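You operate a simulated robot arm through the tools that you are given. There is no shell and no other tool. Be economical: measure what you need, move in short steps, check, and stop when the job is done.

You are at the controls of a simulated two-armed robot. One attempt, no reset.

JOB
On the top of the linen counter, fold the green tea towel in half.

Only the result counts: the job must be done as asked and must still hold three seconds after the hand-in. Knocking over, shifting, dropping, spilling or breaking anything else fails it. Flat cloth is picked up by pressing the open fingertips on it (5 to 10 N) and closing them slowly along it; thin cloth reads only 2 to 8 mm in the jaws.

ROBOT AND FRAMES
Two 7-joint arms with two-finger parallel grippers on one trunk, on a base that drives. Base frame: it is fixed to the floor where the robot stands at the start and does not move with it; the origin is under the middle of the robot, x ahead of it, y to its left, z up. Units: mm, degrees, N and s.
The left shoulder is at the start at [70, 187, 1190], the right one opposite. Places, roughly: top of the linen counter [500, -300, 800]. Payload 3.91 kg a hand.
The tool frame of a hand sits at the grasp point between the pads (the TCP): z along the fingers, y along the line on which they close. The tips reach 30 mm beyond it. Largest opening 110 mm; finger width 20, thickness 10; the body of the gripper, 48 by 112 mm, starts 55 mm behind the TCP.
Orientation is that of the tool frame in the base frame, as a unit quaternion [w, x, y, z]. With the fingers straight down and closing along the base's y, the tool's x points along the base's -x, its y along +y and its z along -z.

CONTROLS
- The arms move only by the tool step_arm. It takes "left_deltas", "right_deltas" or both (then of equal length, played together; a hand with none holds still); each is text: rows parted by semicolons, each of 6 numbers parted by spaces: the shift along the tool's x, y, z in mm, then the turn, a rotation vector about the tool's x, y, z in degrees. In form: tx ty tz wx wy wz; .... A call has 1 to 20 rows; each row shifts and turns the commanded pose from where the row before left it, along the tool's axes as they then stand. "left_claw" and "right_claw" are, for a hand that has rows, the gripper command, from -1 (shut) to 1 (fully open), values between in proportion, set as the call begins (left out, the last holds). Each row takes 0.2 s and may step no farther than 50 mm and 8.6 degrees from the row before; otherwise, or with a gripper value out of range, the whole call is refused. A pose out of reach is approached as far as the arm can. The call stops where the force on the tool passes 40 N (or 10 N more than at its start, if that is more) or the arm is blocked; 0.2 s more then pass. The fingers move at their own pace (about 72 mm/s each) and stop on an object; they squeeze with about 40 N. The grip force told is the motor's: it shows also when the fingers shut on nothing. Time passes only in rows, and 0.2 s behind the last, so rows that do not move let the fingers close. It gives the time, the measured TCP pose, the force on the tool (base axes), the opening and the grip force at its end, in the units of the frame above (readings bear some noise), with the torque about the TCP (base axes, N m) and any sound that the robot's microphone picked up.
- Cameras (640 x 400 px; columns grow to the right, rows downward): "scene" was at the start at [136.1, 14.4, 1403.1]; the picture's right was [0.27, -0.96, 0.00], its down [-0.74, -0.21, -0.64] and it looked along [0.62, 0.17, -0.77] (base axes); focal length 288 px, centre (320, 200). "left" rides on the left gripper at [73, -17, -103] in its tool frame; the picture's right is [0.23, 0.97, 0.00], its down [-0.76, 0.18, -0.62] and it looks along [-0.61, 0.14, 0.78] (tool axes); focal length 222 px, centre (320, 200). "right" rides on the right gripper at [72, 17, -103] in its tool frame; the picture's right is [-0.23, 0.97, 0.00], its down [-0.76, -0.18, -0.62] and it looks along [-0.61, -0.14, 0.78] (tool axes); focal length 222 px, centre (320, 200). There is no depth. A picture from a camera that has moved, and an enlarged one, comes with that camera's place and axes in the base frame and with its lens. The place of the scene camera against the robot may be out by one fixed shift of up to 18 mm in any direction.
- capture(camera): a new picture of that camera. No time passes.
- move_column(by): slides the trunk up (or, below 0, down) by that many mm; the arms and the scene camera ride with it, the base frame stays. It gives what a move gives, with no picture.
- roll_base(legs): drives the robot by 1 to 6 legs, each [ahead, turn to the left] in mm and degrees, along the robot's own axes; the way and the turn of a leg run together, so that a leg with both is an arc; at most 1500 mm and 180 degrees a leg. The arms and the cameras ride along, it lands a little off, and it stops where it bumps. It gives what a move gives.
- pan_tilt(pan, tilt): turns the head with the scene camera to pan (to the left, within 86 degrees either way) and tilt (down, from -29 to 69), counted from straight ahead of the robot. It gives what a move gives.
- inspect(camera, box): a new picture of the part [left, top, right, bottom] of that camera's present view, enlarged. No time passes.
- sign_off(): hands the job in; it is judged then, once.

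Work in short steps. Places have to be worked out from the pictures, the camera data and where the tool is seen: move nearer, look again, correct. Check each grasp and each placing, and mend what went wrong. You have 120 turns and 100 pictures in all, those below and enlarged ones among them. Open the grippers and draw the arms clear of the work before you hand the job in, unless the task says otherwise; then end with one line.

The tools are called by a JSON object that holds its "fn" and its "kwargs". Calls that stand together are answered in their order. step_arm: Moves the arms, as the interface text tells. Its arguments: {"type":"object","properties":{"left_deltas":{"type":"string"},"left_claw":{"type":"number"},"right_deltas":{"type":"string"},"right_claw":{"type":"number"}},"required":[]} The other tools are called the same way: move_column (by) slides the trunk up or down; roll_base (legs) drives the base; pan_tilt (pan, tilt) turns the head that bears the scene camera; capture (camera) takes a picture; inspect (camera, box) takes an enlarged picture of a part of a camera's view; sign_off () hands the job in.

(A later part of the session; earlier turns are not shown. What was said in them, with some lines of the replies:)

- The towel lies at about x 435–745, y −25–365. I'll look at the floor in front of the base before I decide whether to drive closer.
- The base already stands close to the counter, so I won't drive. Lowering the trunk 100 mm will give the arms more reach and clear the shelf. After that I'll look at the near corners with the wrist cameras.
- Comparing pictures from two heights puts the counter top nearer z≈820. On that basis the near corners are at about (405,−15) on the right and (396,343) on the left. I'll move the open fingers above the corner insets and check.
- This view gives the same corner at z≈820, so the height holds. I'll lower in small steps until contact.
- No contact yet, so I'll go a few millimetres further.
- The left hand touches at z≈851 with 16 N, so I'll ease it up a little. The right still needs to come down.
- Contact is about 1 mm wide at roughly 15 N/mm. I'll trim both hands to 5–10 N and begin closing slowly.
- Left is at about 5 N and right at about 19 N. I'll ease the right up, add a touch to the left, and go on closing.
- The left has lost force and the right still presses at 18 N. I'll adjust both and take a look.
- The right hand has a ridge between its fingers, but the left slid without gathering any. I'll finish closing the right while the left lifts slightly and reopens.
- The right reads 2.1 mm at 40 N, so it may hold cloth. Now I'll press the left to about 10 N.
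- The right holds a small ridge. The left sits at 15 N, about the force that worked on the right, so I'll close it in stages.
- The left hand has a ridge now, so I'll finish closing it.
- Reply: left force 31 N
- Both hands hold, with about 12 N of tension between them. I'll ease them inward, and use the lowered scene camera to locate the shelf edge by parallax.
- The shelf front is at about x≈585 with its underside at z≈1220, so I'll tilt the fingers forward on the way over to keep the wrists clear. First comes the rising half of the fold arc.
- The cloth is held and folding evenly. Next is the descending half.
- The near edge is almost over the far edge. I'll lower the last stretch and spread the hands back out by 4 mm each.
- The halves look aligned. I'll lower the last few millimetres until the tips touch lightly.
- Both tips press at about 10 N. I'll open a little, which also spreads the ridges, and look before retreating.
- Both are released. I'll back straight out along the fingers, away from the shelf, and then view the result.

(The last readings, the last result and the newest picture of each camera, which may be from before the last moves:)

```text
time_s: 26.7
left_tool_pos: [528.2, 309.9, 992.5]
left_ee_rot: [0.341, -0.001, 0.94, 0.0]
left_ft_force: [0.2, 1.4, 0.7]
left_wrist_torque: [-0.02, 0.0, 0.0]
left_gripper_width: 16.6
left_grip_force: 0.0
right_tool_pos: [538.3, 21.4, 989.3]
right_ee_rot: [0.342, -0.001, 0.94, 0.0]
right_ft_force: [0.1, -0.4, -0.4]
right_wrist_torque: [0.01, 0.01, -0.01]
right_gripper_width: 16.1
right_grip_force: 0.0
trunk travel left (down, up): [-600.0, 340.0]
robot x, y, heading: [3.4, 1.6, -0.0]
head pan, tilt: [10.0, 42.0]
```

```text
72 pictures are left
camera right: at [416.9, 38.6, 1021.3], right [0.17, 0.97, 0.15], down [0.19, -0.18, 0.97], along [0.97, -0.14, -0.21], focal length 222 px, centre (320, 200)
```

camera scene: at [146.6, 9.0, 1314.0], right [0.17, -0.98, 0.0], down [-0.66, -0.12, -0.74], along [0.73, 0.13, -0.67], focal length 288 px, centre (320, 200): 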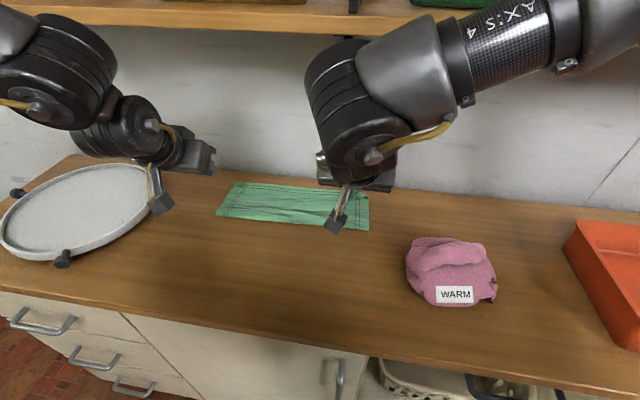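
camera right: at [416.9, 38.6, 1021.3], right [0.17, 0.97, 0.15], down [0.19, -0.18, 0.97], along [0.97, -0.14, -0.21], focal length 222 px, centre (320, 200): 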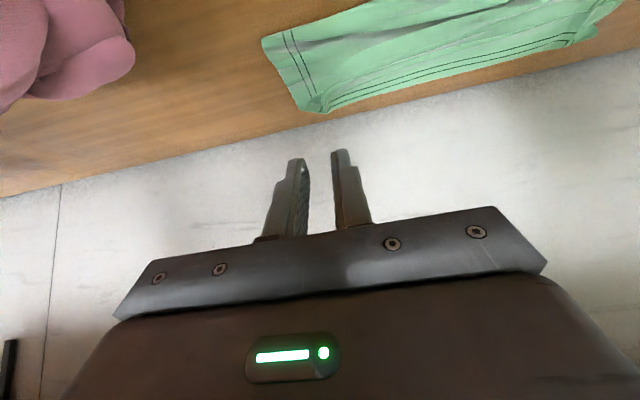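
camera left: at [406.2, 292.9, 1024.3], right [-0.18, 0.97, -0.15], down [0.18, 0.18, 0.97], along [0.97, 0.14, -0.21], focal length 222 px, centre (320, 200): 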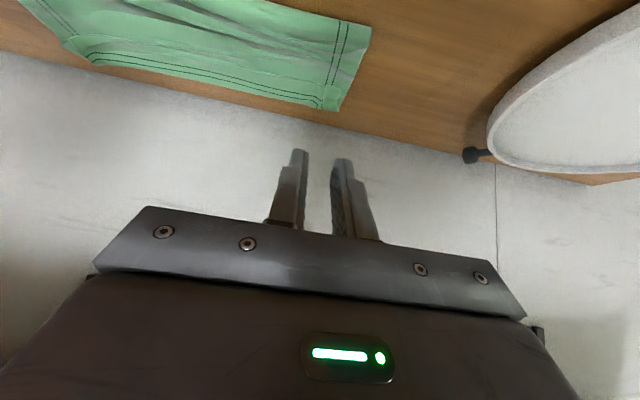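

It looks folded. I'll pull the arms back, straighten them, and check closely.

{"fn": "step_arm", "kwargs": {"left_deltas": "15 4 -3 0 4 0; 15 4 -3 0 4 0; 15 4 -3 0 4 0; 15 4 -3 0 4 0; 15 4 -3 0 4 0; 15 4 -3 0 4 0; 15 4 -3 0 4 0; 15 4 -3 0 4 0; 15 4 -3 0 4 0; 15 4 -3 0 4 0;0 0 0 0 0 0", "right_deltas": "15 -8 -3 0 4 0; 15 -8 -3 0 4 0; 15 -8 -3 0 4 0; 15 -8 -3 0 4 0; 15 -8 -3 0 4 0; 15 -8 -3 0 4 0; 15 -8 -3 0 4 0; 15 -8 -3 0 4 0; 15 -8 -3 0 4 0; 15 -8 -3 0 4 0;0 0 0 0 0 0"}}

{"fn": "pan_tilt", "kwargs": {"pan": 10, "tilt": 55}}

{"fn": "capture", "kwargs": {"camera": "scene"}}

{"fn": "capture", "kwargs": {"camera": "left"}}

{"fn": "capture", "kwargs": {"camera": "right"}}

```text
time_s: 29.1
left_tool_pos: [375.9, 351.7, 964.8]
left_ee_rot: [0.0, -0.001, 1.0, 0.0]
left_ft_force: [0.4, -0.4, 0.0]
left_wrist_torque: [-0.01, -0.01, 0.05]
left_gripper_width: 16.7
left_grip_force: 0.0
right_tool_pos: [387.8, -57.2, 965.3]
right_ee_rot: [0.0, -0.001, 1.0, 0.0]
right_ft_force: [0.1, 0.2, 0.8]
right_wrist_torque: [-0.01, -0.03, 0.0]
right_gripper_width: 16.6
right_grip_force: 0.0
trunk travel left (down, up): [-600.0, 340.0]
robot x, y, heading: [0.0, -1.1, -0.4]
head pan, tilt: [10.0, 42.0]
```

```text
time_s: 29.8
left_tool_pos: [375.5, 351.4, 965.3]
left_ee_rot: [0.0, -0.001, 1.0, 0.0]
left_ft_force: [-0.2, 0.3, -0.3]
left_wrist_torque: [0.0, 0.02, -0.01]
left_gripper_width: 16.7
left_grip_force: 0.1
right_tool_pos: [388.0, -58.2, 965.0]
right_ee_rot: [0.0, -0.001, 1.0, 0.0]
right_ft_force: [-0.5, 0.6, 0.2]
right_wrist_torque: [-0.03, -0.03, 0.01]
right_gripper_width: 16.5
right_grip_force: 0.0
trunk travel left (down, up): [-600.0, 340.0]
robot x, y, heading: [0.5, -3.0, 0.2]
head pan, tilt: [10.0, 55.0]
```

```text
71 pictures are left
camera scene: at [132.9, 6.2, 1296.6], right [0.17, -0.98, 0.0], down [-0.81, -0.14, -0.57], along [0.57, 0.1, -0.82], focal length 288 px, centre (320, 200)
```

scene: 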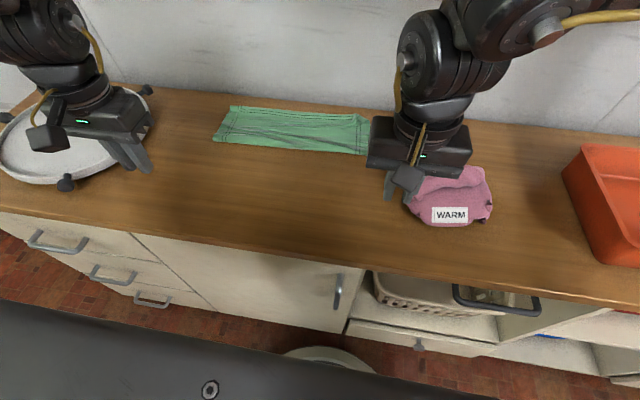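

```text
70 pictures are left
camera left: at [303.2, 335.1, 1067.7], right [-0.23, 0.97, 0.0], down [0.76, 0.18, 0.62], along [0.61, 0.14, -0.78], focal length 222 px, centre (320, 200)
```

left: 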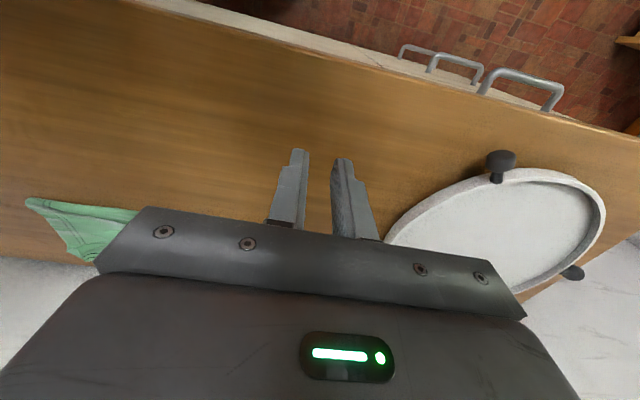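

```text
69 pictures are left
camera right: at [315.1, -41.0, 1068.6], right [0.23, 0.97, 0.0], down [0.76, -0.18, 0.62], along [0.61, -0.14, -0.78], focal length 222 px, centre (320, 200)
```

right: 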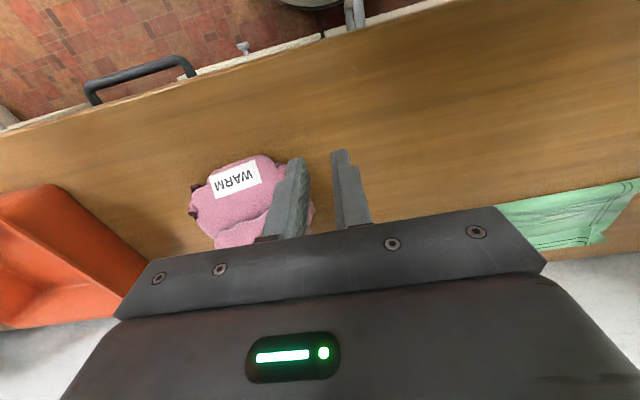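

I'll move the right hand aside and open both grippers, then zoom in on the towel.

{"fn": "step_arm", "kwargs": {"right_deltas": "20 -40 -20 0 0 0; 20 -40 -20 0 0 0; 0 -40 -20 0 0 0; 0 0 0 0 0 0", "right_claw": 1, "left_deltas": "0 0 -20 0 0 0; 0 0 -20 0 0 0; 0 0 0 0 0 0; 0 0 0 0 0 0", "left_claw": 1}}

{"fn": "inspect", "kwargs": {"camera": "scene", "box": [190, 70, 398, 200]}}

```text
time_s: 30.8
left_tool_pos: [376.0, 350.3, 1005.8]
left_ee_rot: [0.0, -0.001, 1.0, 0.0]
left_ft_force: [0.4, 0.6, -0.8]
left_wrist_torque: [0.01, 0.0, -0.02]
left_gripper_width: 110.0
left_grip_force: 0.1
right_tool_pos: [349.6, -181.2, 1022.3]
right_ee_rot: [0.001, -0.001, 1.0, 0.0]
right_ft_force: [-1.0, 0.3, -0.3]
right_wrist_torque: [0.0, 0.0, 0.0]
right_gripper_width: 109.7
right_grip_force: 0.0
trunk travel left (down, up): [-600.0, 340.0]
robot x, y, heading: [0.1, -1.6, 0.1]
head pan, tilt: [10.0, 55.0]
```

```text
3.08 times, centred on (294, 135) of scene
camera zoom: at [133.3, 6.9, 1296.5], right [0.17, -0.98, 0.0], down [-0.81, -0.14, -0.57], along [0.56, 0.1, -0.82], focal length 886 px, centre (400, 400)
```

zoom: 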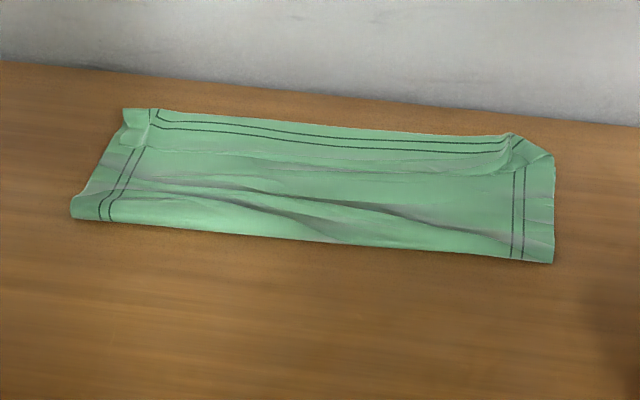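

The fold is good overall, but the far-right corner may be curled. I'll bring the right wrist camera back over it to check.

{"fn": "step_arm", "kwargs": {"right_deltas": "-20 45 0 0 0 0; -20 45 0 0 0 0; 0 40 0 0 0 0; -15 8 3 0 -4 0; -15 8 3 0 -4 0; -15 8 3 0 -4 0; -15 8 3 0 -4 0; -15 0 3 0 -4 0; -15 0 3 0 -4 0; -15 0 3 0 -4 0; -15 0 3 0 -4 0; -15 0 3 0 -4 0; -15 0 3 0 -4 0; 0 0 0 0 0 0", "right_claw": 0.5}}

{"fn": "capture", "kwargs": {"camera": "right"}}

{"fn": "inspect", "kwargs": {"camera": "right", "box": [220, 60, 420, 185]}}

```text
time_s: 33.8
left_tool_pos: [375.4, 350.7, 1005.1]
left_ee_rot: [0.001, -0.001, 1.0, 0.001]
left_ft_force: [0.5, 0.0, 0.0]
left_wrist_torque: [0.0, -0.02, 0.05]
left_gripper_width: 109.9
left_grip_force: 0.1
right_tool_pos: [537.2, -15.9, 1041.7]
right_ee_rot: [0.342, -0.001, 0.94, 0.0]
right_ft_force: [-0.5, 0.3, -0.4]
right_wrist_torque: [0.01, 0.01, 0.01]
right_gripper_width: 82.3
right_grip_force: 0.0
trunk travel left (down, up): [-600.0, 340.0]
robot x, y, heading: [-3.0, -5.2, 0.1]
head pan, tilt: [10.0, 55.0]
```

```text
67 pictures are left
camera right: at [415.1, -0.7, 1074.1], right [0.17, 0.97, 0.15], down [0.18, -0.18, 0.97], along [0.97, -0.14, -0.21], focal length 222 px, centre (320, 200)
```

right: 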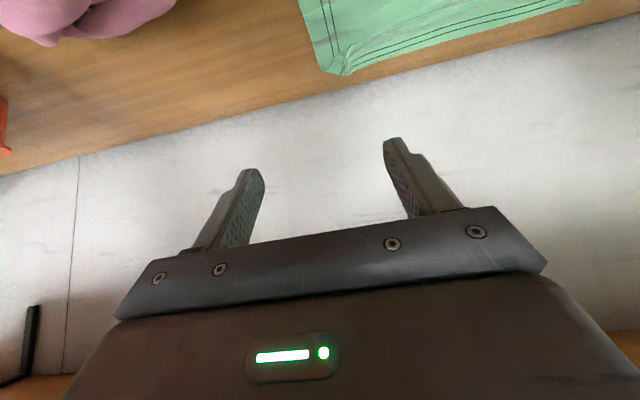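

```text
3.20 times, centred on (320, 122) of right
camera zoom: at [415.1, -0.7, 1074.1], right [0.17, 0.97, 0.15], down [0.18, -0.18, 0.97], along [0.97, -0.14, -0.21], focal length 711 px, centre (320, 448)
```

zoom: 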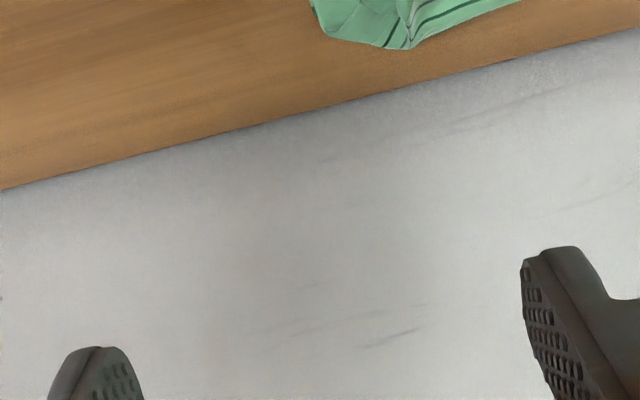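

The corner is near the top of the view. I'll reduce the tilt a bit and look again.

{"fn": "step_arm", "kwargs": {"right_deltas": "10 0 6 0 6 0; 10 0 6 0 6 0; 10 0 6 0 6 0; 0 0 0 0 0 0"}}

{"fn": "inspect", "kwargs": {"camera": "right", "box": [240, 40, 480, 190]}}

```text
time_s: 34.8
left_tool_pos: [375.7, 351.2, 1004.9]
left_ee_rot: [0.0, -0.001, 1.0, 0.0]
left_ft_force: [0.1, 0.1, -0.3]
left_wrist_torque: [-0.03, 0.0, -0.01]
left_gripper_width: 110.0
left_grip_force: 0.1
right_tool_pos: [523.7, -17.7, 1008.2]
right_ee_rot: [0.19, -0.001, 0.982, 0.0]
right_ft_force: [0.3, -0.5, 0.2]
right_wrist_torque: [0.0, -0.03, -0.03]
right_gripper_width: 82.7
right_grip_force: 0.0
trunk travel left (down, up): [-600.0, 340.0]
robot x, y, heading: [1.1, -2.3, 0.0]
head pan, tilt: [10.0, 55.0]
```

```text
2.67 times, centred on (360, 115) of right
camera zoom: at [418.0, -1.5, 1077.3], right [0.21, 0.97, 0.09], down [0.47, -0.18, 0.86], along [0.86, -0.14, -0.5], focal length 592 px, centre (213, 427)
```

zoom: 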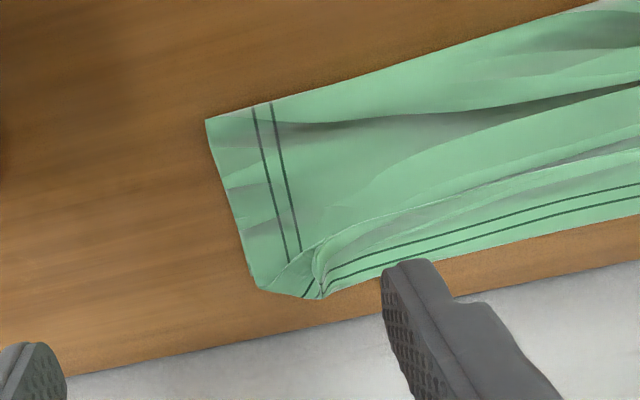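

The corner shows only a small pinch crease, and the two layers coincide along the far edge. I'll draw the right arm clear and open it.

{"fn": "step_arm", "kwargs": {"right_deltas": "25 -10 0 0 5.5 0; 25 -20 0 0 5.5 0; 25 -20 0 0 5.5 0; 25 -20 0 0 5.5 0; 25 -20 -5 0 0 0; 20 -20 -10 0 0 0; 0 0 0 0 0 0; 0 0 0 0 0 0; 0 0 0 0 0 0", "right_claw": 1}}

{"fn": "capture", "kwargs": {"camera": "scene"}}

```text
time_s: 36.8
left_tool_pos: [376.3, 351.3, 1004.7]
left_ee_rot: [0.0, 0.0, 1.0, -0.001]
left_ft_force: [0.4, 1.0, 0.3]
left_wrist_torque: [-0.01, 0.03, 0.0]
left_gripper_width: 110.1
left_grip_force: 0.0
right_tool_pos: [381.1, -126.6, 999.4]
right_ee_rot: [0.0, -0.001, 1.0, 0.001]
right_ft_force: [-0.6, -0.4, 0.6]
right_wrist_torque: [-0.04, 0.03, 0.02]
right_gripper_width: 109.7
right_grip_force: 0.1
trunk travel left (down, up): [-600.0, 340.0]
robot x, y, heading: [-2.7, -0.1, 0.1]
head pan, tilt: [10.0, 55.0]
```

```text
64 pictures are left
camera scene: at [133.0, 6.1, 1296.6], right [0.17, -0.98, 0.0], down [-0.81, -0.14, -0.57], along [0.56, 0.1, -0.82], focal length 288 px, centre (320, 200)
```

scene: 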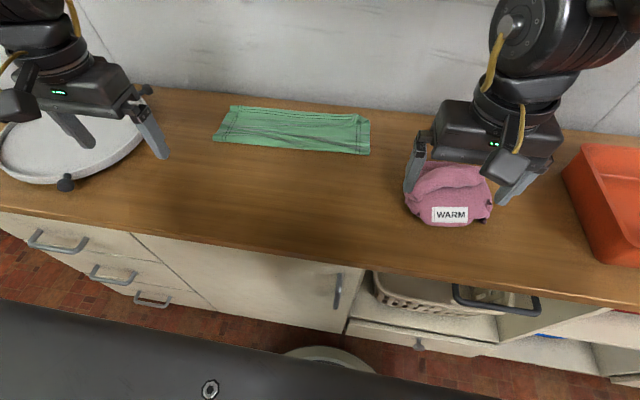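

The towel lies folded, the other objects look undisturbed, and both arms are clear with grippers open. I'm handing the job in.

{"fn": "sign_off", "kwargs": {}}

```text
The job is handed in.
```

The green tea towel is folded in half on the linen counter, near edge over far edge, with a small pinch crease left at the far-right corner.
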